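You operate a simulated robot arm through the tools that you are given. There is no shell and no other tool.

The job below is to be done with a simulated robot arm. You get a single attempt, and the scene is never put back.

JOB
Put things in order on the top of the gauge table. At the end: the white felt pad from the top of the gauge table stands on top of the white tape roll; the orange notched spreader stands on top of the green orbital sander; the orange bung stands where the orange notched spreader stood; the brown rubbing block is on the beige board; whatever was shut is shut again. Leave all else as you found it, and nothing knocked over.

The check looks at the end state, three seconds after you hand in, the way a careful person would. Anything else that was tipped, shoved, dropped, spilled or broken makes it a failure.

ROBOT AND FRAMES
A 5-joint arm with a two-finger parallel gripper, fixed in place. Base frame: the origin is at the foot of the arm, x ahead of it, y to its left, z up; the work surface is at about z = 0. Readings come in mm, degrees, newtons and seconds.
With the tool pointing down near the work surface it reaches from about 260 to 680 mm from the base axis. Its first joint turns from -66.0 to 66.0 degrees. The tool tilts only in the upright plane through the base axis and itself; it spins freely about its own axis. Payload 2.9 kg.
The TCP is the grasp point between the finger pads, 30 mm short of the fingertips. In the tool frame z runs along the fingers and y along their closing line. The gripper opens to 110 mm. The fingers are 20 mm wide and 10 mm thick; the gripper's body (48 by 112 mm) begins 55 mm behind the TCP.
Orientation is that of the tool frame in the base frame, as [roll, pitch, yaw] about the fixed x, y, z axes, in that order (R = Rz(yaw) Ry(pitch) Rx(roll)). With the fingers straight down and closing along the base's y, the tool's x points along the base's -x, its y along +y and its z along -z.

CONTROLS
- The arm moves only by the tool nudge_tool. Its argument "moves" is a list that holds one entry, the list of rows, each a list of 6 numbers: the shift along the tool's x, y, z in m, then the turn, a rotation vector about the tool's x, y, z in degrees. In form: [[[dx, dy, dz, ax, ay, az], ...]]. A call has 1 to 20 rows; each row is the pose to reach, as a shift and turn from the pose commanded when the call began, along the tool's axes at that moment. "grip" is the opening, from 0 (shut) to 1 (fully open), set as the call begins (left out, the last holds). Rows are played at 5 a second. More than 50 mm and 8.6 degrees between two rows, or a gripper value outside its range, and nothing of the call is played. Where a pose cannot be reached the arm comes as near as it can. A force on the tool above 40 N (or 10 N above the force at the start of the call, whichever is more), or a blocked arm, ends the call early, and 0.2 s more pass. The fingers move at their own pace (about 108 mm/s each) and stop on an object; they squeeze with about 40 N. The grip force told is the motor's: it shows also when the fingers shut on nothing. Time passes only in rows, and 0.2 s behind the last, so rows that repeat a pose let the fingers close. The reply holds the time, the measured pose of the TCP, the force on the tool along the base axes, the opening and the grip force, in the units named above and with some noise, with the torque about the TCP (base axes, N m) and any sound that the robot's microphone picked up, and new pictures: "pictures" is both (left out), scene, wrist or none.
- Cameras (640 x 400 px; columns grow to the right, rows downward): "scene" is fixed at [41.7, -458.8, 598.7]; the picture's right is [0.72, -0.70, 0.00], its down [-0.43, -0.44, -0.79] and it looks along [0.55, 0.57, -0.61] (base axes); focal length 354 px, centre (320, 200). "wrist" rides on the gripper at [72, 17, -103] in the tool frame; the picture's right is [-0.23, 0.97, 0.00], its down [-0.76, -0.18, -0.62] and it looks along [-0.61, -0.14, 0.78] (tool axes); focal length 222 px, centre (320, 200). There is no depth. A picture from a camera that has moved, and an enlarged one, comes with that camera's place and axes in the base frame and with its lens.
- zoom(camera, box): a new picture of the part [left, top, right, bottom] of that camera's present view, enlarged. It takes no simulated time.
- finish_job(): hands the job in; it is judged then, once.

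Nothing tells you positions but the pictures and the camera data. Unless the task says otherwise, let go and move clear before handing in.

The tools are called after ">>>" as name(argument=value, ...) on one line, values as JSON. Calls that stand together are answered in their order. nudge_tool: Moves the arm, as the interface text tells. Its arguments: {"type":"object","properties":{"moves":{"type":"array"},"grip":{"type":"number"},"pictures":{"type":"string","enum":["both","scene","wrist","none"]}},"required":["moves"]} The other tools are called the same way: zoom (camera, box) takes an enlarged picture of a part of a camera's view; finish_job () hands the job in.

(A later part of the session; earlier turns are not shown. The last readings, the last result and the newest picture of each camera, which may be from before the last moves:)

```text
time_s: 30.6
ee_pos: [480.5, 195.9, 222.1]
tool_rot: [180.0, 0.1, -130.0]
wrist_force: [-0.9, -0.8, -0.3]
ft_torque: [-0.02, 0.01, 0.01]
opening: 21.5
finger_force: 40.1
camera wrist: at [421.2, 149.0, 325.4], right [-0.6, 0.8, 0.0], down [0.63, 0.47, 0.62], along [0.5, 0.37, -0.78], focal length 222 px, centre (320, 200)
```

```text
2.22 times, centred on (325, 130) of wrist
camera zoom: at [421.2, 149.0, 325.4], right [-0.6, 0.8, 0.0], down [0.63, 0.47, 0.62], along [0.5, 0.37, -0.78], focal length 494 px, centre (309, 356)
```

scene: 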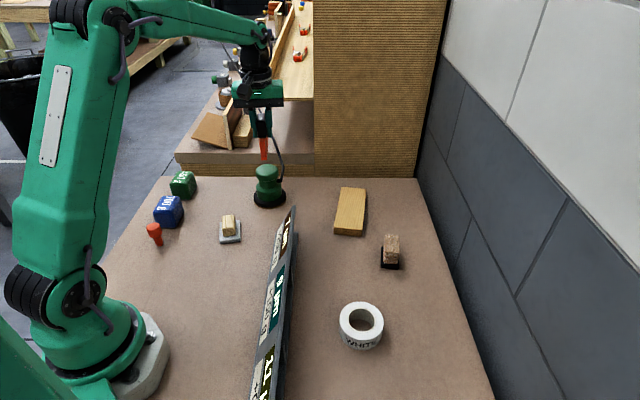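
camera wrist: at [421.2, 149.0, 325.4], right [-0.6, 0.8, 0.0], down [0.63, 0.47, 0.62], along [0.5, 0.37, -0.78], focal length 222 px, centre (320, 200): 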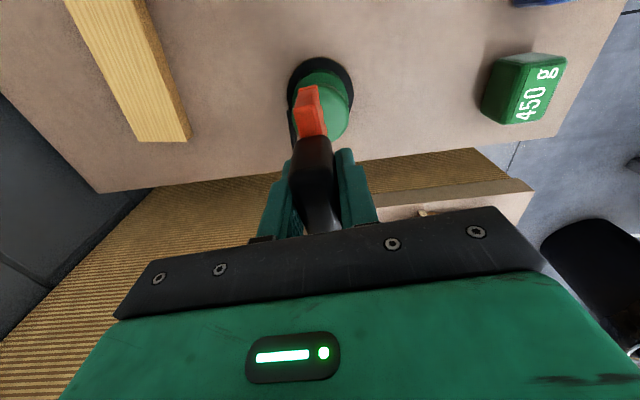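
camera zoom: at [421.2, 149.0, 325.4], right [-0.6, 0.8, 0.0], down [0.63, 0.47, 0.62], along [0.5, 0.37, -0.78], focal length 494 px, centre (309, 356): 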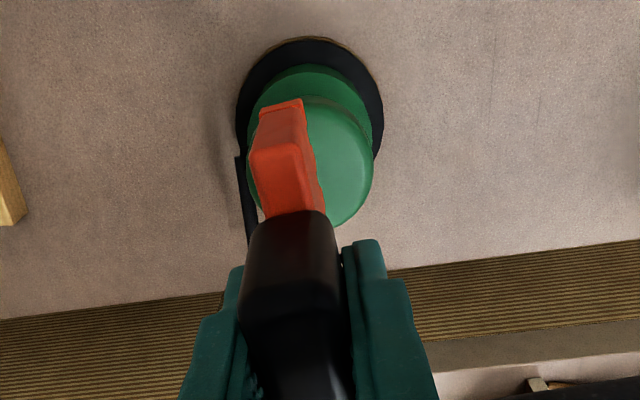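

The projections show the blade aligned with the sander top to within about 2–3 mm. I'll shift it 2 mm and lower to just above contact.

>>> nudge_tool(moves=[[[0.001, 0, 0.01, 0, 0, 0], [0.002, 0, 0.02, 0, 0, 0], [0.002, 0, 0.03, 0, 0, 0], [0.002, 0, 0.038, 0, 0, 0], [0.002, 0, 0.044, 0, 0, 0], [0.002, 0, 0.044, 0, 0, 0]]], pictures="both")

>>> zoom(camera="scene", box=[240, 110, 300, 210])

```text
time_s: 32.0
ee_pos: [479.0, 193.4, 177.8]
tool_rot: [-179.9, 0.0, -130.1]
wrist_force: [0.5, 0.0, -0.9]
ft_torque: [-0.01, -0.01, 0.01]
opening: 21.4
finger_force: 39.4
camera wrist: at [419.8, 147.5, 281.1], right [-0.6, 0.8, 0.0], down [0.63, 0.47, 0.62], along [0.5, 0.37, -0.78], focal length 222 px, centre (320, 200)
```

scene: 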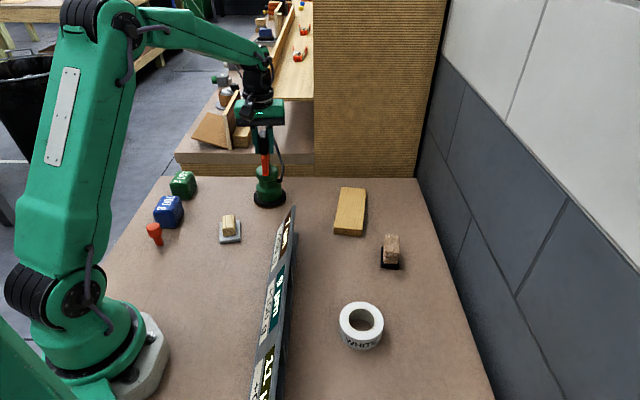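
wrist: 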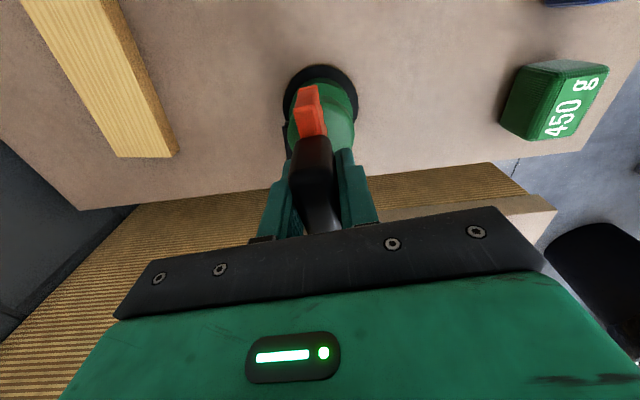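

```text
4.00 times, centred on (270, 160) of scene
camera zoom: at [41.7, -458.8, 598.7], right [0.72, -0.7, 0.0], down [-0.43, -0.44, -0.79], along [0.55, 0.57, -0.61], focal length 1415 px, centre (520, 360)
```

zoom: 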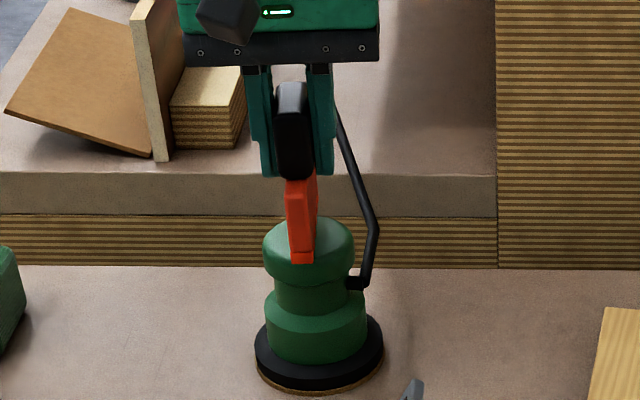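

Alignment looks good. I'll lower in small steps and watch the force.

>>> nudge_tool(moves=[[[0, 0, 0.001, 0, 0, 0], [0, 0, 0.002, 0, 0, 0], [0, 0, 0.003, 0, 0, 0], [0, 0, 0.004, 0, 0, 0], [0, 0, 0.005, 0, 0, 0], [0, 0, 0.006, 0, 0, 0]]], pictures="none")

```text
time_s: 33.4
ee_pos: [478.3, 193.2, 171.1]
tool_rot: [179.9, 0.0, -130.1]
wrist_force: [0.4, 0.1, -0.2]
ft_torque: [-0.02, 0.03, 0.01]
opening: 21.6
finger_force: 39.4
```

>>> nudge_tool(moves=[[[0, 0, 0.001, 0, 0, 0], [0, 0, 0.002, 0, 0, 0]]], pictures="none")

```text
time_s: 34.0
ee_pos: [479.0, 193.5, 170.5]
tool_rot: [179.9, -0.1, -130.1]
wrist_force: [0.0, 0.1, -1.3]
ft_torque: [-0.02, 0.03, 0.01]
opening: 21.5
finger_force: 40.4
```

>>> nudge_tool(moves=[[[0, 0, 0.001, 0, 0, 0], [0, 0, 0.002, 0, 0, 0]]], pictures="none")

>>> zoom(camera="scene", box=[250, 140, 290, 200])

```text
time_s: 34.6
ee_pos: [478.8, 194.3, 168.9]
tool_rot: [-180.0, 0.1, -130.0]
wrist_force: [-6.6, -1.8, 15.5]
ft_torque: [-0.12, 0.5, -0.02]
opening: 21.6
finger_force: 39.9
```

```text
6.67 times, centred on (270, 170) of scene
camera zoom: at [41.6, -458.8, 598.7], right [0.72, -0.7, 0.0], down [-0.43, -0.44, -0.79], along [0.55, 0.57, -0.61], focal length 2359 px, centre (653, 400)
```

zoom: 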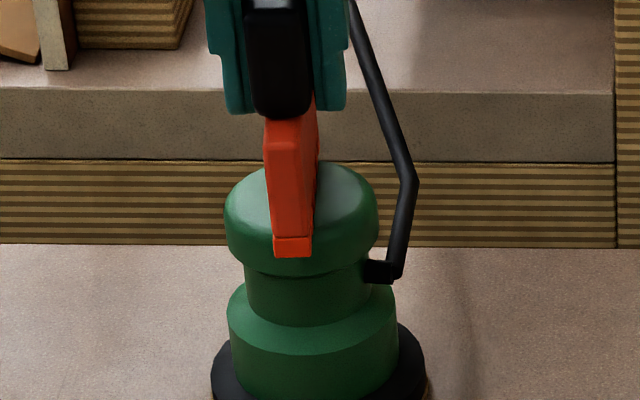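

Contact came at about z=169 with the load centred under the tool. I'll ease off 1 mm and check the force before releasing.

>>> nudge_tool(moves=[[[0, 0, -0.0008, 0, 0, 0], [0, 0, -0.0008, 0, 0, 0]]], pictures="none")

```text
time_s: 35.2
ee_pos: [479.3, 195.0, 169.3]
tool_rot: [-179.8, 0.1, -130.2]
wrist_force: [-3.2, -1.0, 16.7]
ft_torque: [-0.09, 0.3, 0.02]
opening: 21.3
finger_force: 40.2
```

>>> nudge_tool(moves=[[[0, 0, -0.0006, 0, 0, 0], [0, 0, -0.0006, 0, 0, 0]]], pictures="none")

```text
time_s: 35.8
ee_pos: [479.8, 194.1, 170.6]
tool_rot: [-180.0, 0.1, -130.1]
wrist_force: [1.4, 1.4, 11.5]
ft_torque: [0.13, -0.12, 0.01]
opening: 21.3
finger_force: 39.9
```

>>> nudge_tool(moves=[[[0, 0, -0.0005, 0, 0, 0], [0, 0, -0.0005, 0, 0, 0]]], pictures="none")

```text
time_s: 36.4
ee_pos: [480.3, 193.2, 170.0]
tool_rot: [-180.0, 0.0, -130.1]
wrist_force: [1.9, 2.0, 5.0]
ft_torque: [0.2, -0.24, -0.04]
opening: 21.3
finger_force: 40.1
```

Only a light load remains, so I'll open the fingers partway.

>>> nudge_tool(moves=[[[0, 0, 0, 0, 0, 0], [0, 0, 0, 0, 0, 0], [0, 0, 0, 0, 0, 0]]], grip=0.45, pictures="both")

>>> zoom(camera="scene", box=[240, 110, 300, 210])

```text
time_s: 37.2
ee_pos: [478.4, 193.5, 169.6]
tool_rot: [180.0, 0.0, -130.1]
wrist_force: [-0.5, 0.5, 0.3]
ft_torque: [-0.04, 0.02, -0.03]
opening: 49.3
finger_force: 0.0
camera wrist: at [419.9, 147.6, 273.2], right [-0.6, 0.8, 0.0], down [0.63, 0.47, 0.62], along [0.5, 0.37, -0.78], focal length 222 px, centre (320, 200)
```

scene: 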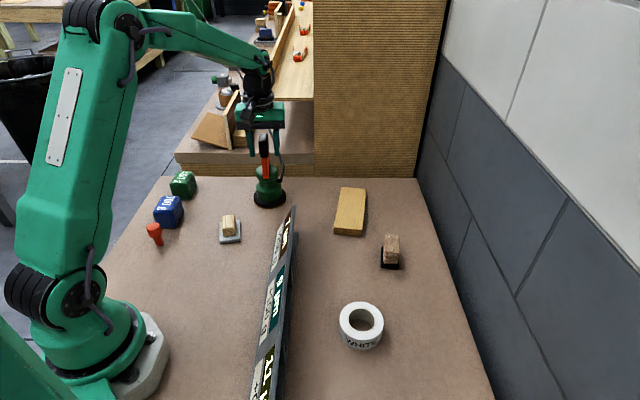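
wrist: 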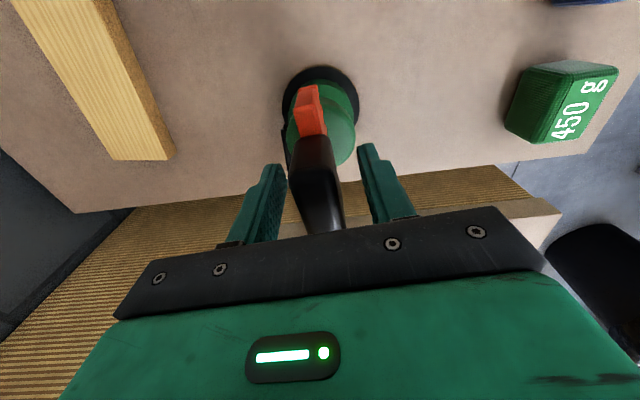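

```text
4.00 times, centred on (270, 160) of scene
camera zoom: at [41.7, -458.8, 598.7], right [0.72, -0.7, 0.0], down [-0.43, -0.44, -0.79], along [0.55, 0.57, -0.61], focal length 1415 px, centre (520, 360)
```

zoom: 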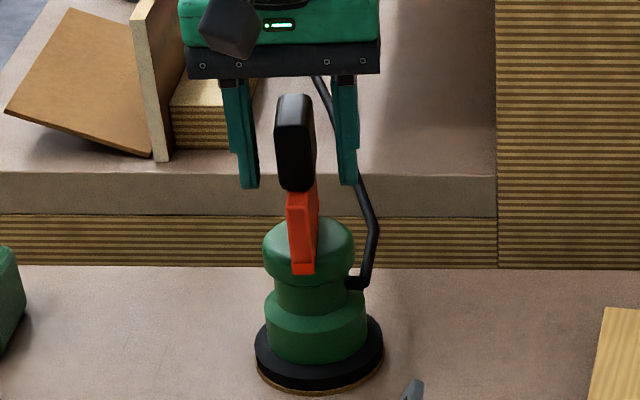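

The spreader stands upright on the sander. I'll withdraw straight up.

>>> nudge_tool(moves=[[[0, 0, -0.01, 0, 0, 0], [0, 0, -0.025, 0, 0, 0], [0, 0, -0.045, 0, 0, 0], [0, 0, -0.07, 0, 0, 0], [0, 0, -0.095, 0, 0, 0], [0, 0, -0.115, 0, 0, 0]]], pictures="both")

>>> zoom(camera="scene", box=[240, 110, 300, 210])

```text
time_s: 38.6
ee_pos: [478.6, 193.6, 286.1]
tool_rot: [180.0, 0.0, -130.1]
wrist_force: [0.0, 0.7, 0.4]
ft_torque: [-0.02, -0.06, -0.01]
opening: 49.6
finger_force: 0.1
camera wrist: at [419.3, 146.9, 388.8], right [-0.6, 0.8, 0.0], down [0.63, 0.47, 0.62], along [0.5, 0.37, -0.78], focal length 222 px, centre (320, 200)
```

scene: 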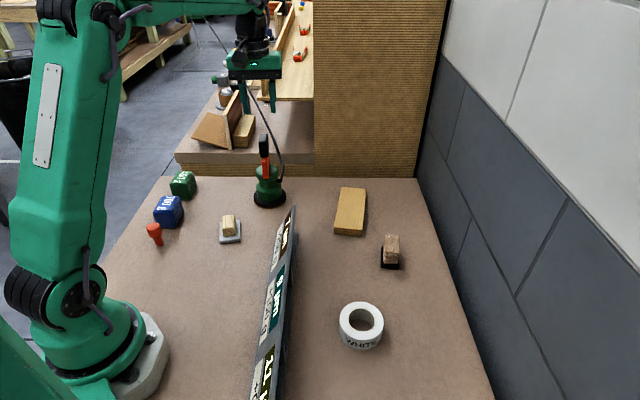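
wrist: 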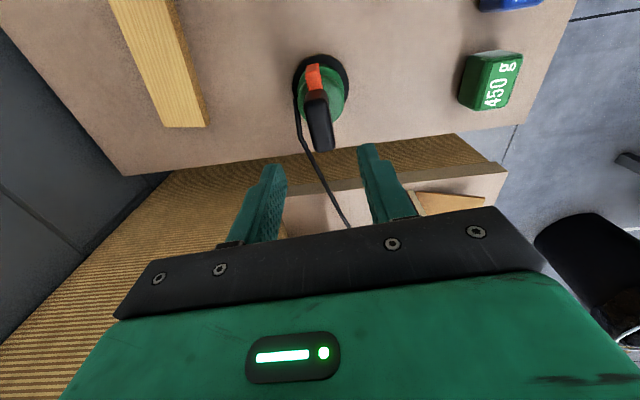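

```text
4.00 times, centred on (270, 160) of scene
camera zoom: at [41.7, -458.8, 598.7], right [0.72, -0.7, 0.0], down [-0.43, -0.44, -0.79], along [0.55, 0.57, -0.61], focal length 1415 px, centre (520, 360)
```

zoom: 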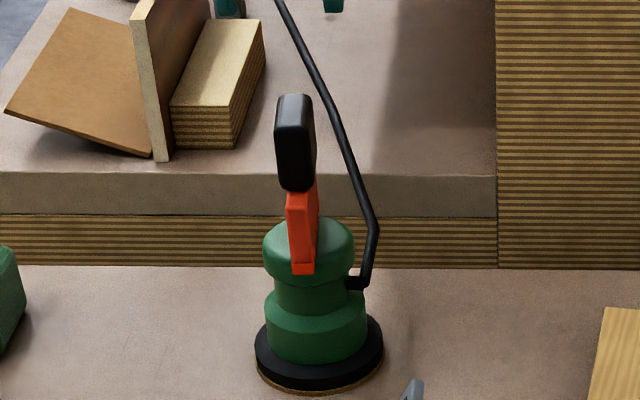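

The sander and spreader stand steady. Now for the orange bung near (183,237), so I'll hover near it and look.

>>> nudge_tool(moves=[[[0.011, 0.017, 0.0, 0, 0, 0], [0.022, 0.034, 0.0, 0, 0, 0], [0.033, 0.051, 0.004, 0, 0, 0], [0.045, 0.069, 0.008, 0, 0, 0], [0.056, 0.086, 0.012, 0, 0, 0], [0.067, 0.103, 0.016, 0, 0, 0], [0.078, 0.12, 0.022, 0, 0, 0], [0.09, 0.137, 0.028, 0, 0, 0], [0.101, 0.154, 0.034, 0, 0, 0], [0.112, 0.171, 0.04, 0, 0, 0], [0.123, 0.188, 0.045, 0, 0, 0], [0.134, 0.205, 0.05, 0, 0, 0], [0.145, 0.222, 0.054, 0, 0, 0], [0.1563, 0.239, 0.056, 0, 0, 0], [0.1563, 0.239, 0.056, 0, 0, 0]]], grip=0.6, pictures="both")

>>> zoom(camera="wrist", box=[200, 20, 440, 220])

```text
time_s: 41.8
ee_pos: [195.4, 228.9, 228.4]
tool_rot: [179.9, 0.0, -130.1]
wrist_force: [-0.3, -0.2, -0.2]
ft_torque: [0.01, -0.02, 0.02]
opening: 65.8
finger_force: 0.0
camera wrist: at [136.6, 182.4, 332.3], right [-0.6, 0.8, 0.0], down [0.63, 0.47, 0.62], along [0.5, 0.37, -0.78], focal length 222 px, centre (320, 200)
```

scene: 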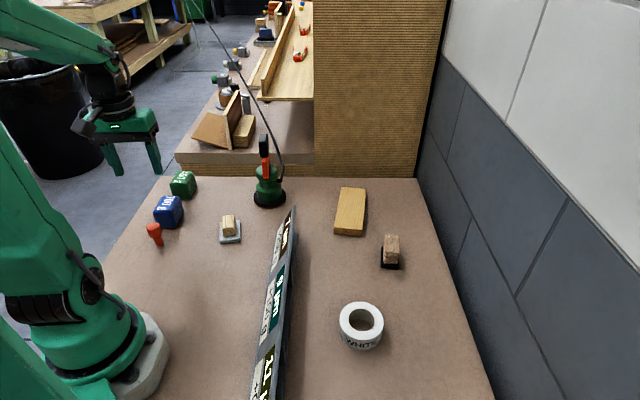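
wrist: 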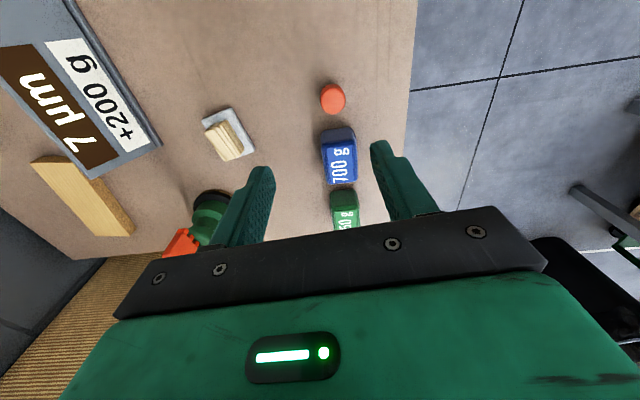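

```text
2.00 times, centred on (320, 120) of wrist
camera zoom: at [136.6, 182.4, 332.3], right [-0.6, 0.8, 0.0], down [0.63, 0.47, 0.62], along [0.5, 0.37, -0.78], focal length 444 px, centre (320, 360)
```

zoom: 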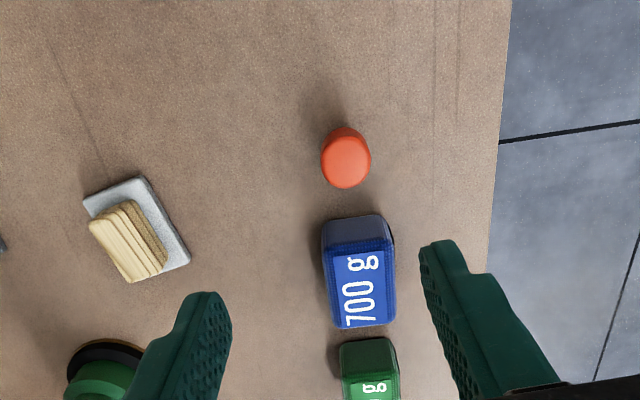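

The bung is near (186,240) and about 55 mm tall. The 700 g weight's face is some 54 mm away, parallel to the closing line, so this grip direction suits. I'll centre over the bung, go lower and re-check.

>>> nudge_tool(moves=[[[-0.001, 0.007, 0.015, 0, 0, 0], [-0.0024, 0.0143, 0.035, 0, 0, 0], [-0.0024, 0.0143, 0.055, 0, 0, 0], [-0.0024, 0.0143, 0.075, 0, 0, 0], [-0.0024, 0.0143, 0.095, 0, 0, 0], [-0.0024, 0.0143, 0.11, 0, 0, 0], [-0.0024, 0.0143, 0.11, 0, 0, 0]]], pictures="both")

>>> zoom(camera="wrist", box=[240, 40, 400, 220])

>>> zoom(camera="scene", box=[110, 160, 210, 270])

```text
time_s: 43.4
ee_pos: [187.8, 239.3, 119.3]
tool_rot: [179.9, -0.1, -130.1]
wrist_force: [0.0, 0.0, -0.1]
ft_torque: [-0.01, -0.03, 0.01]
opening: 66.0
finger_force: 0.0
camera wrist: at [127.6, 192.8, 222.2], right [-0.6, 0.8, 0.0], down [0.63, 0.47, 0.62], along [0.5, 0.37, -0.78], focal length 222 px, centre (320, 200)
```

scene: 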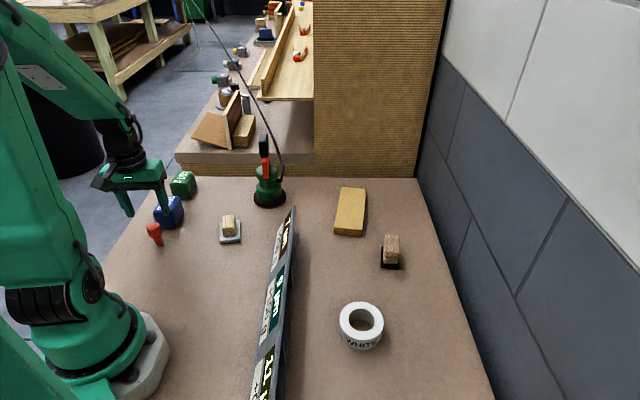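
wrist: 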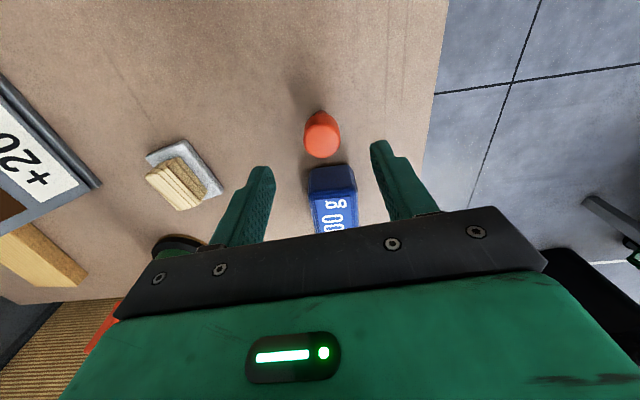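

```text
2.22 times, centred on (320, 130) of wrist
camera zoom: at [127.6, 192.8, 222.2], right [-0.6, 0.8, 0.0], down [0.63, 0.47, 0.62], along [0.5, 0.37, -0.78], focal length 494 px, centre (320, 356)
```

zoom: 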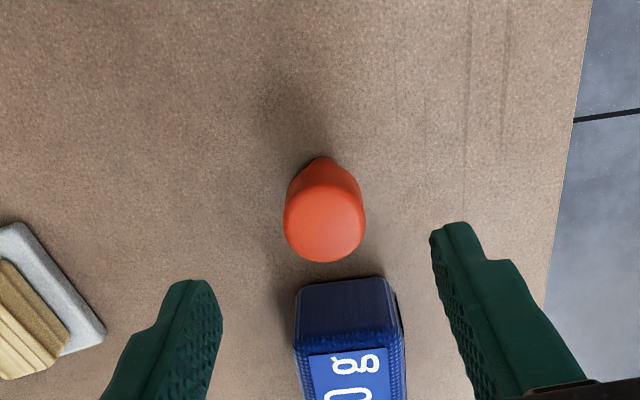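

```text
3.64 times, centred on (160, 215) of scene
camera zoom: at [41.7, -458.8, 598.7], right [0.72, -0.7, 0.0], down [-0.43, -0.44, -0.79], along [0.55, 0.57, -0.61], focal length 1287 px, centre (902, 146)
```

zoom: 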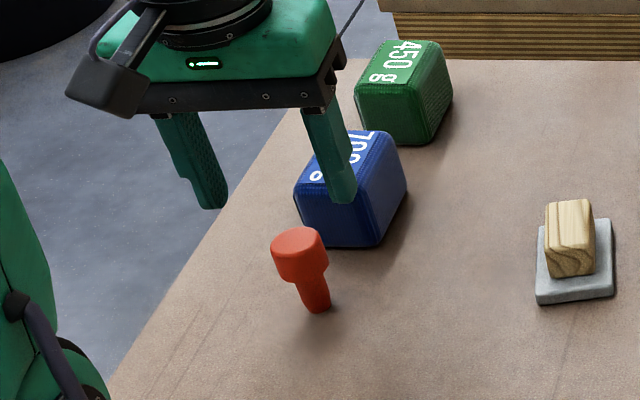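

The bung's axis is within 2 mm of the tool, and its head spans roughly z=36–55 with a diameter of about 30 mm. I'll lower so the pads sit on the head, then close.

>>> nudge_tool(moves=[[[0.0016, 0.0015, 0.015, 0, 0, 0], [0.0016, 0.0015, 0.03, 0, 0, 0], [0.0016, 0.0015, 0.045, 0, 0, 0], [0.0016, 0.0015, 0.06, 0, 0, 0], [0.0016, 0.0015, 0.07, 0, 0, 0], [0.0016, 0.0015, 0.075, 0, 0, 0]]], pictures="both")

>>> zoom(camera="wrist", box=[240, 80, 400, 240])

>>> zoom(camera="scene", box=[110, 160, 210, 270])

```text
time_s: 44.8
ee_pos: [183.7, 237.8, 44.9]
tool_rot: [-180.0, 0.0, -130.2]
wrist_force: [0.5, 0.0, 0.3]
ft_torque: [-0.01, 0.0, 0.01]
opening: 66.1
finger_force: 0.0
camera wrist: at [125.1, 192.1, 147.0], right [-0.6, 0.8, 0.0], down [0.63, 0.47, 0.62], along [0.5, 0.37, -0.78], focal length 222 px, centre (320, 200)
```

scene: 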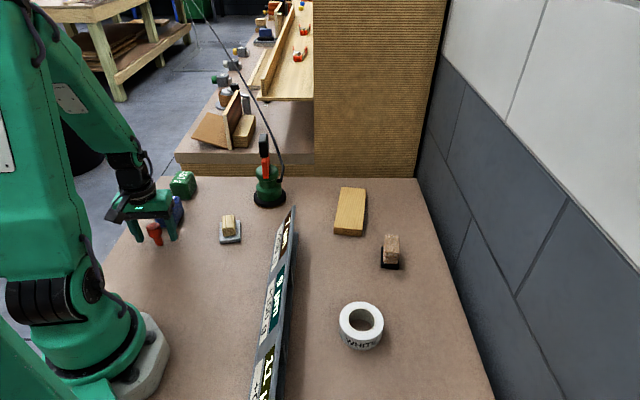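
wrist: 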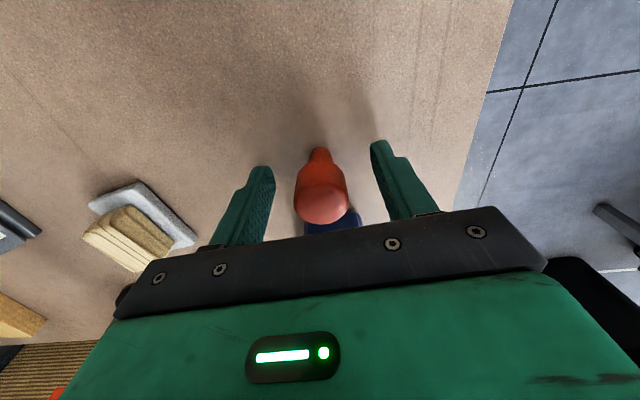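

```text
2.50 times, centred on (320, 160) of wrist
camera zoom: at [125.1, 192.1, 147.0], right [-0.6, 0.8, 0.0], down [0.63, 0.47, 0.62], along [0.5, 0.37, -0.78], focal length 555 px, centre (320, 300)
```

zoom: 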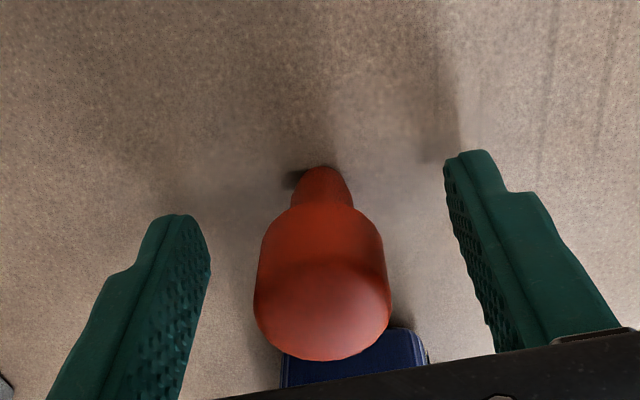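

```text
3.64 times, centred on (160, 215) of scene
camera zoom: at [41.7, -458.8, 598.7], right [0.72, -0.7, 0.0], down [-0.43, -0.44, -0.79], along [0.55, 0.57, -0.61], focal length 1287 px, centre (902, 146)
```

zoom: 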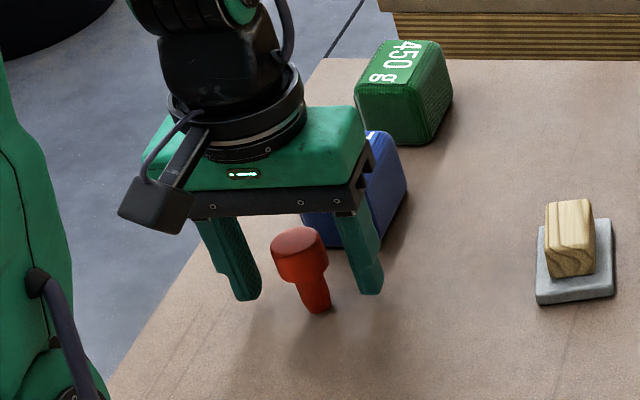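

The bung is between the fingers about 2 mm forward of centre. I'll nudge 2 mm, then close.

>>> nudge_tool(moves=[[[-0.002, -0.001, 0, 0, 0, 0], [-0.002, -0.001, 0, 0, 0, 0]]], pictures="none")

>>> nudge_tool(moves=[[[0, 0, 0, 0, 0, 0], [0, 0, 0, 0, 0, 0], [0, 0, 0, 0, 0, 0], [0, 0, 0, 0, 0, 0], [0, 0, 0, 0, 0, 0]]], grip=0.0, pictures="both")

>>> zoom(camera="scene", box=[110, 160, 210, 270])

```text
time_s: 45.4
ee_pos: [186.7, 239.6, 44.1]
tool_rot: [-180.0, 0.0, -130.1]
wrist_force: [-0.1, 0.2, -0.4]
ft_torque: [-0.01, 0.02, -0.01]
opening: 65.9
finger_force: 0.1
```

```text
time_s: 46.6
ee_pos: [187.9, 238.5, 44.7]
tool_rot: [-180.0, -0.1, -130.1]
wrist_force: [0.7, -0.3, 0.2]
ft_torque: [0.03, -0.01, -0.02]
opening: 26.9
finger_force: 40.5
camera wrist: at [127.1, 193.1, 147.1], right [-0.6, 0.8, 0.0], down [0.63, 0.47, 0.62], along [0.5, 0.37, -0.78], focal length 222 px, centre (320, 200)
```

scene: 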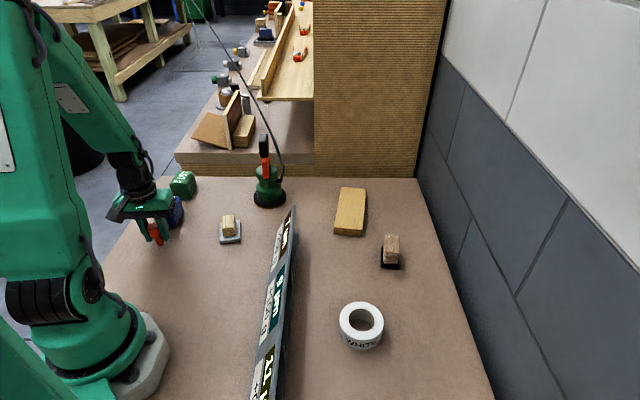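
wrist: 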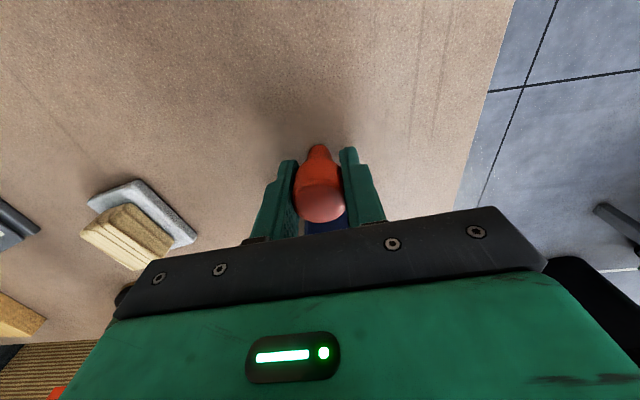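

```text
3.64 times, centred on (160, 215) of scene
camera zoom: at [41.7, -458.8, 598.7], right [0.72, -0.7, 0.0], down [-0.43, -0.44, -0.79], along [0.55, 0.57, -0.61], focal length 1287 px, centre (902, 146)
```

zoom: 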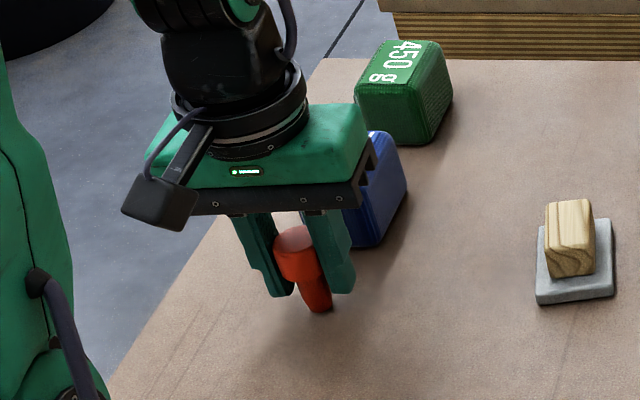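

The grip holds at 27 mm. I'll lift straight up.

>>> nudge_tool(moves=[[[0, 0, -0.008, 0, 0, 0], [0, 0, -0.025, 0, 0, 0], [0, 0, -0.05, 0, 0, 0], [0, 0, -0.075, 0, 0, 0], [0, 0, -0.1, 0, 0, 0], [0, 0, -0.125, 0, 0, 0], [0, 0, -0.15, 0, 0, 0], [0, 0, -0.17, 0, 0, 0]]], pictures="both")

>>> zoom(camera="wrist", box=[240, 80, 400, 240])

```text
time_s: 48.4
ee_pos: [185.2, 239.2, 214.5]
tool_rot: [180.0, 0.0, -130.0]
wrist_force: [-0.9, -0.2, 0.6]
ft_torque: [-0.03, 0.0, -0.01]
opening: 27.3
finger_force: 39.7
camera wrist: at [126.5, 193.7, 318.0], right [-0.6, 0.8, 0.0], down [0.63, 0.47, 0.62], along [0.5, 0.37, -0.78], focal length 222 px, centre (320, 200)
```

scene: 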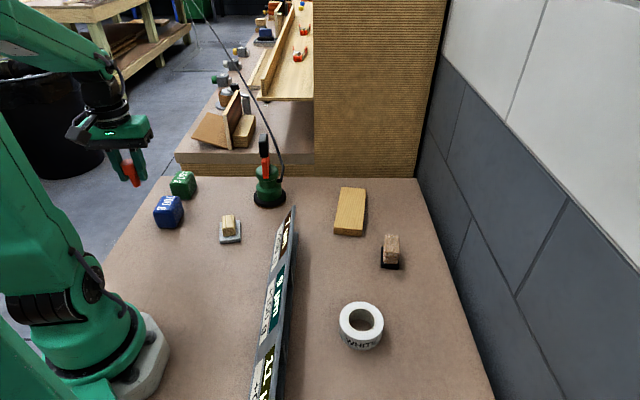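
wrist: 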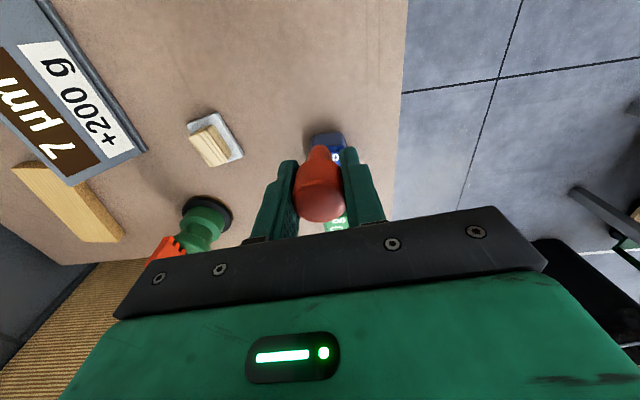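

```text
2.50 times, centred on (320, 160) of wrist
camera zoom: at [126.5, 193.7, 318.0], right [-0.6, 0.8, 0.0], down [0.63, 0.47, 0.62], along [0.5, 0.37, -0.78], focal length 555 px, centre (320, 300)
```

zoom: 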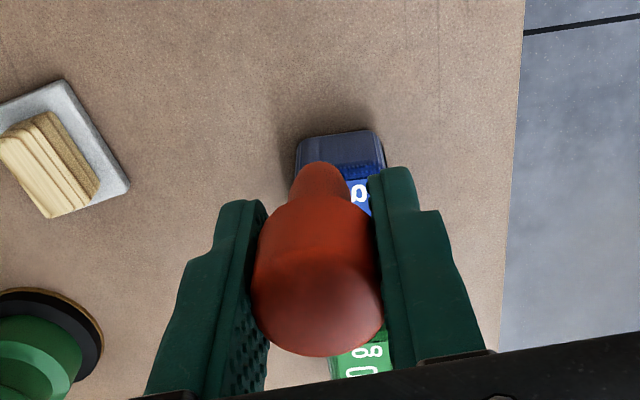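

Held upright. Now I'll carry it over the sign to the spreader's old spot at about (412,-100).

>>> nudge_tool(moves=[[[0.0029, -0.0098, 0, 0, 0, 0], [0.0083, -0.0284, 0, 0, 0, 0], [0.0144, -0.049, 0, 0, 0, 0], [0.0206, -0.0702, 0, 0, 0, 0], [0.0269, -0.0916, 0, 0, 0, 0], [0.0332, -0.113, 0, 0, 0, 0], [0.0395, -0.1345, 0, 0, 0, 0], [0.0458, -0.156, 0, 0, 0, 0], [0.0521, -0.1775, 0, 0, 0, 0], [0.0584, -0.199, 0, 0, 0, 0], [0.0647, -0.2205, 0, 0, 0, 0], [0.071, -0.242, 0, 0, 0, 0], [0.0773, -0.2635, 0, 0, 0, 0], [0.0836, -0.285, 0, 0, 0, 0], [0.0899, -0.3065, 0, 0, 0, 0], [0.0962, -0.328, 0, 0, 0, 0], [0.1025, -0.3495, 0, 0, 0, 0], [0.1088, -0.371, 0, 0, 0, 0], [0.113, -0.3853, 0, 0, 0, 0], [0.1148, -0.3914, 0, 0, 0, 0]]], pictures="both")

```text
time_s: 52.6
ee_pos: [412.9, -100.7, 214.7]
tool_rot: [-180.0, 0.0, -129.9]
wrist_force: [0.3, 0.3, -0.2]
ft_torque: [-0.01, -0.01, -0.03]
opening: 26.8
finger_force: 40.0
camera wrist: at [352.8, -146.4, 317.6], right [-0.6, 0.8, 0.0], down [0.63, 0.47, 0.62], along [0.5, 0.37, -0.78], focal length 222 px, centre (320, 200)
```

scene: 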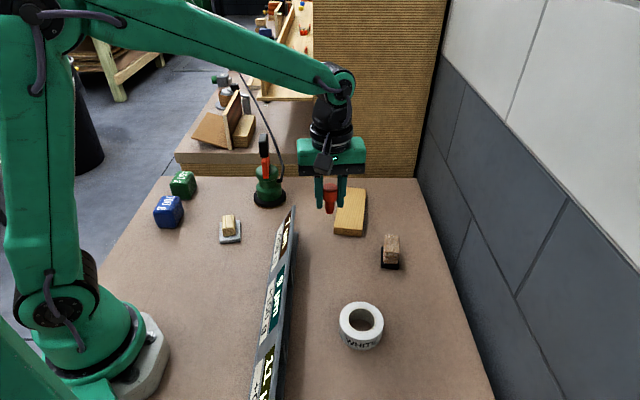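
wrist: 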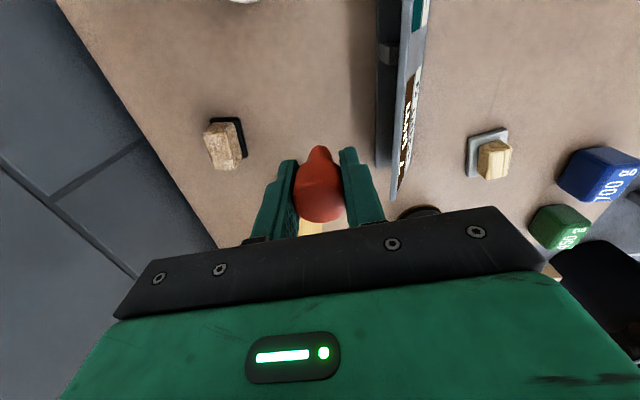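

I'm directly over the spot. Lowering to just above contact.

>>> nudge_tool(moves=[[[0, 0, 0.02, 0, 0, 0], [0, 0, 0.045, 0, 0, 0], [0, 0, 0.07, 0, 0, 0], [0, 0, 0.095, 0, 0, 0], [0, 0, 0.12, 0, 0, 0], [0, 0, 0.14, 0, 0, 0], [0, 0, 0.155, 0, 0, 0], [0, 0, 0.163, 0, 0, 0], [0, 0, 0.163, 0, 0, 0]]], pictures="both")

>>> zoom(camera="scene", box=[290, 190, 370, 300])

```text
time_s: 54.6
ee_pos: [413.1, -101.9, 51.4]
tool_rot: [179.9, -0.1, -130.1]
wrist_force: [0.9, -0.3, -0.3]
ft_torque: [0.01, -0.04, 0.01]
opening: 27.6
finger_force: 40.2
camera wrist: at [352.7, -146.3, 154.4], right [-0.6, 0.8, 0.0], down [0.63, 0.47, 0.62], along [0.5, 0.37, -0.78], focal length 222 px, centre (320, 200)
```

scene: 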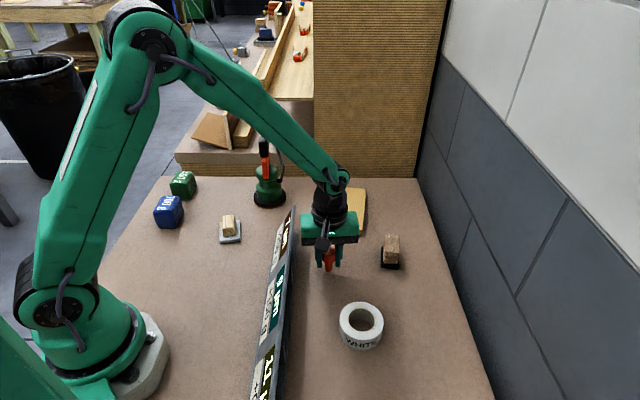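
wrist: 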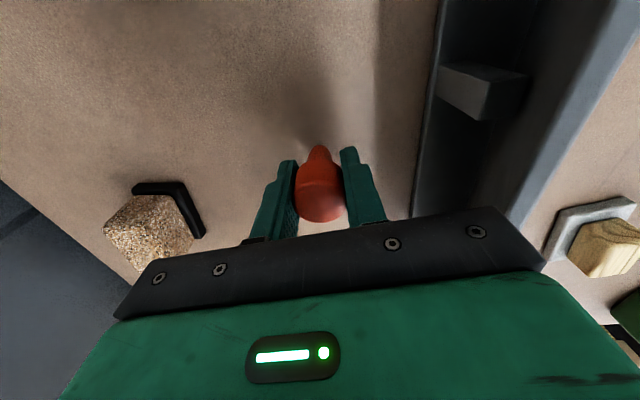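

```text
3.64 times, centred on (330, 245) of scene
camera zoom: at [41.7, -458.8, 598.7], right [0.72, -0.7, 0.0], down [-0.43, -0.44, -0.79], along [0.55, 0.57, -0.61], focal length 1287 px, centre (284, 36)
```

zoom: 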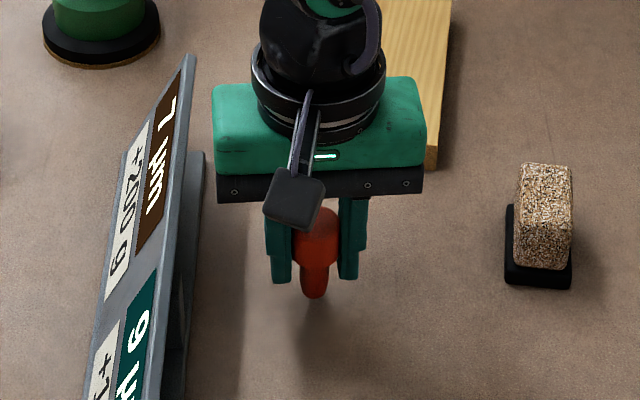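

Just above the table now; final millimetres with force checks.

>>> nudge_tool(moves=[[[0, 0, 0.001, 0, 0, 0], [0, 0, 0.002, 0, 0, 0], [0, 0, 0.003, 0, 0, 0], [0, 0, 0.004, 0, 0, 0], [0, 0, 0.005, 0, 0, 0]]], pictures="none")

>>> nudge_tool(moves=[[[0, 0, 0.0008, 0, 0, 0], [0, 0, 0.0012, 0, 0, 0], [0, 0, 0.0012, 0, 0, 0]]], pictures="none")

```text
time_s: 55.8
ee_pos: [412.1, -99.8, 44.8]
tool_rot: [-180.0, 0.0, -130.2]
wrist_force: [-0.6, 0.2, 0.5]
ft_torque: [-0.02, -0.04, 0.0]
opening: 27.5
finger_force: 39.9
```

```text
time_s: 56.6
ee_pos: [412.3, -98.8, 44.7]
tool_rot: [-179.9, 0.1, -130.2]
wrist_force: [-0.1, -0.1, -0.5]
ft_torque: [-0.01, 0.01, -0.04]
opening: 27.7
finger_force: 39.6
```

>>> nudge_tool(moves=[[[0, 0, 0.0008, 0, 0, 0], [0, 0, 0.0012, 0, 0, 0], [0, 0, 0.0012, 0, 0, 0]]], pictures="none")

```text
time_s: 57.4
ee_pos: [412.0, -99.9, 44.6]
tool_rot: [-180.0, 0.0, -130.1]
wrist_force: [-0.6, 0.0, -0.1]
ft_torque: [-0.01, -0.01, -0.01]
opening: 27.4
finger_force: 40.3
```

>>> nudge_tool(moves=[[[0, 0, 0.0006, 0, 0, 0], [0, 0, 0.001, 0, 0, 0], [0, 0, 0.001, 0, 0, 0]]], pictures="none")

>>> zoom(camera="scene", box=[300, 230, 360, 300])

```text
time_s: 58.2
ee_pos: [412.8, -100.0, 42.4]
tool_rot: [-180.0, -0.1, -130.1]
wrist_force: [-1.5, -0.5, 6.3]
ft_torque: [-0.03, 0.08, 0.01]
opening: 27.3
finger_force: 39.9
```

```text
5.71 times, centred on (330, 265) of scene
camera zoom: at [41.7, -458.8, 598.7], right [0.72, -0.7, 0.0], down [-0.43, -0.44, -0.79], along [0.55, 0.57, -0.61], focal length 2022 px, centre (263, -171)
```

zoom: 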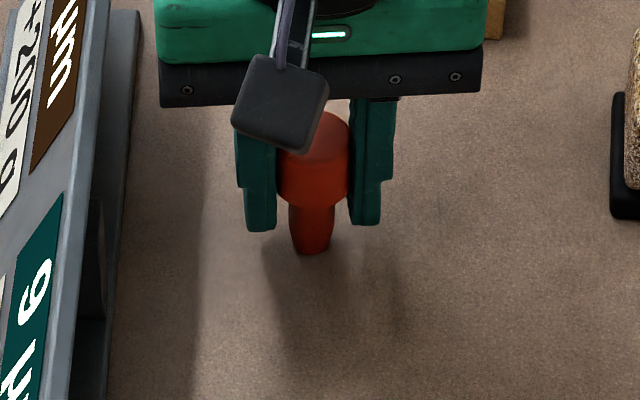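

Light contact at 6 N, and the bung is upright. Releasing.

>>> nudge_tool(moves=[[[0, 0, -0.0003, 0, 0, 0], [0, 0, -0.0003, 0, 0, 0], [0, 0, -0.0003, 0, 0, 0]]], grip=0.5, pictures="both")

>>> zoom(camera="scene", box=[300, 230, 360, 300])

```text
time_s: 59.0
ee_pos: [412.0, -100.2, 42.8]
tool_rot: [-180.0, 0.0, -130.1]
wrist_force: [0.2, 0.1, -0.6]
ft_torque: [-0.01, 0.01, 0.01]
opening: 55.1
finger_force: 0.0
camera wrist: at [352.8, -146.4, 146.4], right [-0.6, 0.8, 0.0], down [0.63, 0.47, 0.62], along [0.5, 0.37, -0.78], focal length 222 px, centre (320, 200)
```

scene: 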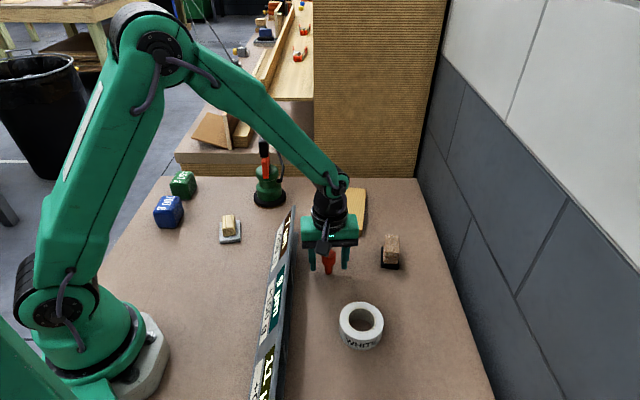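
wrist: 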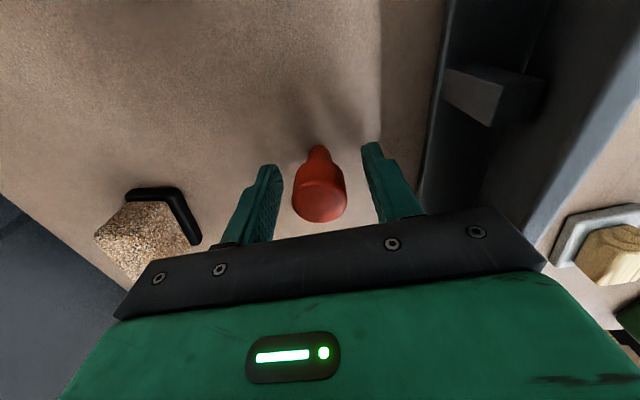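

```text
5.71 times, centred on (330, 265) of scene
camera zoom: at [41.7, -458.8, 598.7], right [0.72, -0.7, 0.0], down [-0.43, -0.44, -0.79], along [0.55, 0.57, -0.61], focal length 2022 px, centre (263, -171)
```

zoom: 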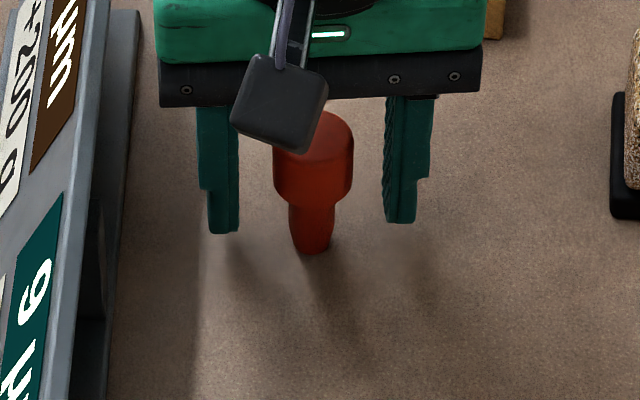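

The bung stands free. I'll withdraw straight up.

>>> nudge_tool(moves=[[[0, 0, -0.01, 0, 0, 0], [0, 0, -0.03, 0, 0, 0], [0, 0, -0.055, 0, 0, 0], [0, 0, -0.08, 0, 0, 0], [0, 0, -0.105, 0, 0, 0], [0, 0, -0.13, 0, 0, 0], [0, 0, -0.155, 0, 0, 0], [0, 0, -0.175, 0, 0, 0]]], pictures="both")

>>> zoom(camera="wrist", box=[160, 20, 400, 220])

>>> zoom(camera="scene", box=[300, 190, 430, 300])

```text
time_s: 60.8
ee_pos: [413.2, -100.6, 217.4]
tool_rot: [-179.9, 0.0, -130.2]
wrist_force: [-0.1, 0.6, -0.3]
ft_torque: [-0.01, -0.01, 0.01]
opening: 55.0
finger_force: 0.1
camera wrist: at [353.3, -146.0, 321.6], right [-0.6, 0.8, 0.0], down [0.63, 0.47, 0.62], along [0.5, 0.37, -0.78], focal length 222 px, centre (320, 200)
```

scene: 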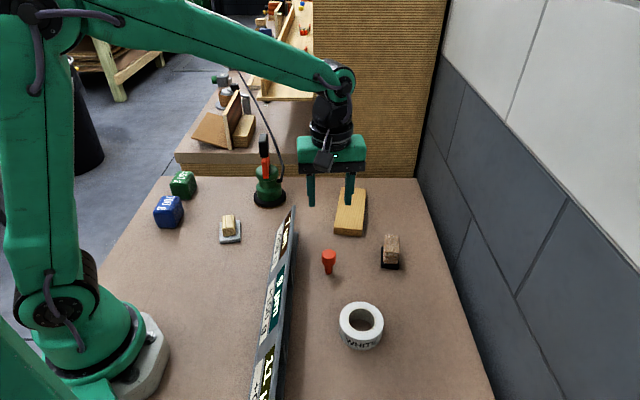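
wrist: 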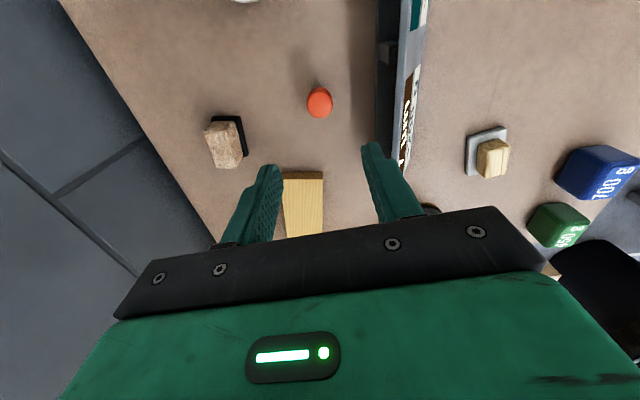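

```text
2.00 times, centred on (280, 120) of wrist
camera zoom: at [353.3, -146.0, 321.6], right [-0.6, 0.8, 0.0], down [0.63, 0.47, 0.62], along [0.5, 0.37, -0.78], focal length 444 px, centre (400, 360)
```

zoom: 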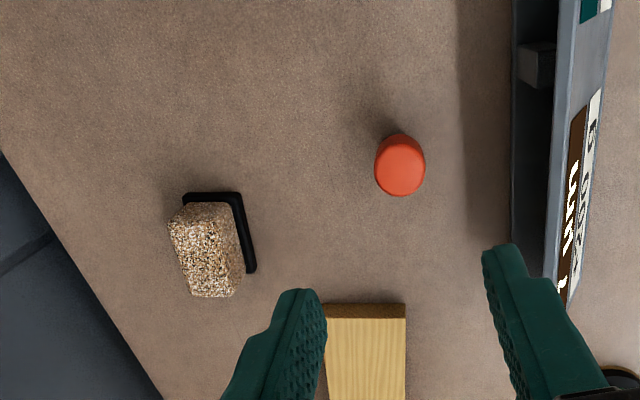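

```text
3.64 times, centred on (365, 245) of scene
camera zoom: at [41.7, -458.8, 598.7], right [0.72, -0.7, 0.0], down [-0.43, -0.44, -0.79], along [0.55, 0.57, -0.61], focal length 1287 px, centre (156, 36)
```

zoom: 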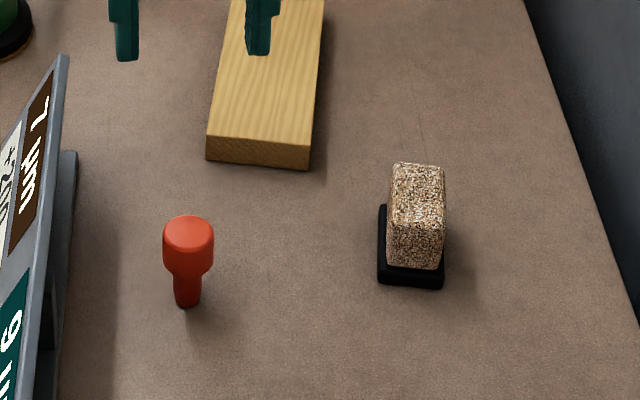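

The bung stands in place of the spreader. Next is the brown rubbing block, which has a base of about 61×40 mm centred near (538,-170) with its long axis at about 38°, the same as the board. I'll hover over it.

>>> nudge_tool(moves=[[[-0.004, -0.02, 0.003, 0, 0, 1.7], [-0.008, -0.04, 0.006, 0, 0, 3.4], [-0.012, -0.06, 0.009, 0, 0, 5.1], [-0.016, -0.08, 0.012, 0, 0, 6.8], [-0.02, -0.1, 0.015, 0, 0, 8.5], [-0.024, -0.12, 0.018, 0, 0, 10.2], [-0.0277, -0.1403, 0.02, 0, 0, 12], [-0.0277, -0.1403, 0.02, 0, 0, 12]]], grip=0.7, pictures="both")

>>> zoom(camera="wrist", box=[240, 40, 400, 180])

>>> zoom(camera="scene", box=[360, 215, 420, 285])

```text
time_s: 62.6
ee_pos: [537.4, -169.6, 197.8]
tool_rot: [180.0, 0.0, -142.1]
wrist_force: [-0.2, 0.7, 0.5]
ft_torque: [-0.02, -0.01, 0.01]
opening: 77.0
finger_force: 0.0
camera wrist: at [470.3, -202.3, 301.5], right [-0.42, 0.91, 0.0], down [0.71, 0.33, 0.62], along [0.57, 0.26, -0.78], focal length 222 px, centre (320, 200)
```

scene: 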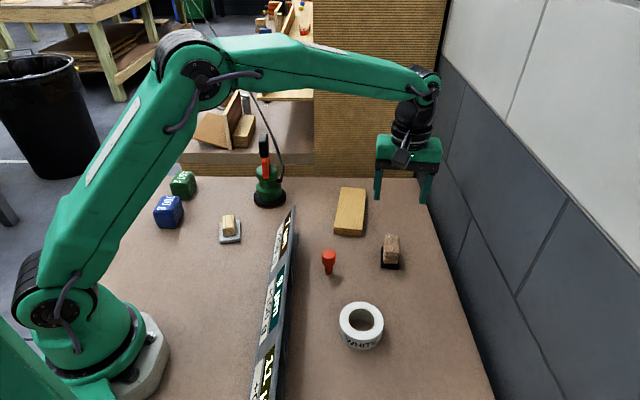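
wrist: 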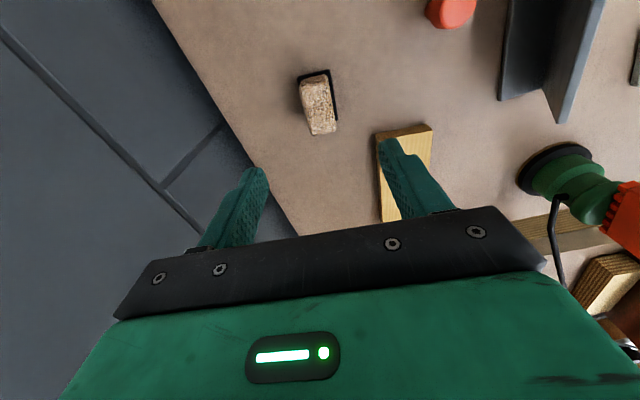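

```text
2.86 times, centred on (320, 110) of wrist
camera zoom: at [470.3, -202.3, 301.5], right [-0.42, 0.91, 0.0], down [0.71, 0.33, 0.62], along [0.57, 0.26, -0.78], focal length 635 px, centre (320, 457)
```

zoom: 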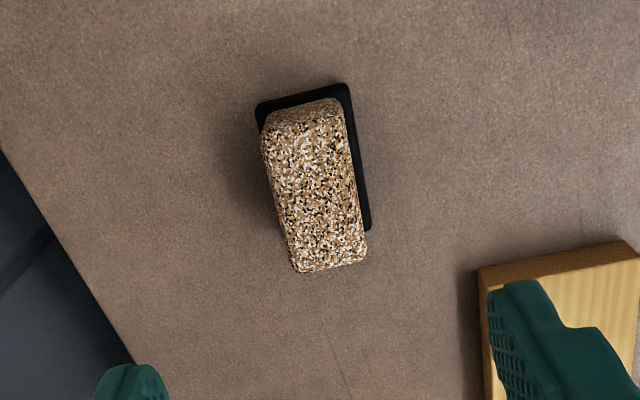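

```text
5.71 times, centred on (390, 250) of scene
camera zoom: at [41.7, -458.8, 598.7], right [0.72, -0.7, 0.0], down [-0.43, -0.44, -0.79], along [0.55, 0.57, -0.61], focal length 2022 px, centre (-80, -86)
```

zoom: 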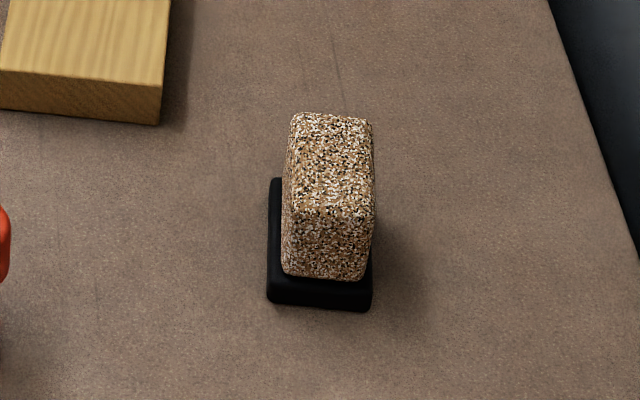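

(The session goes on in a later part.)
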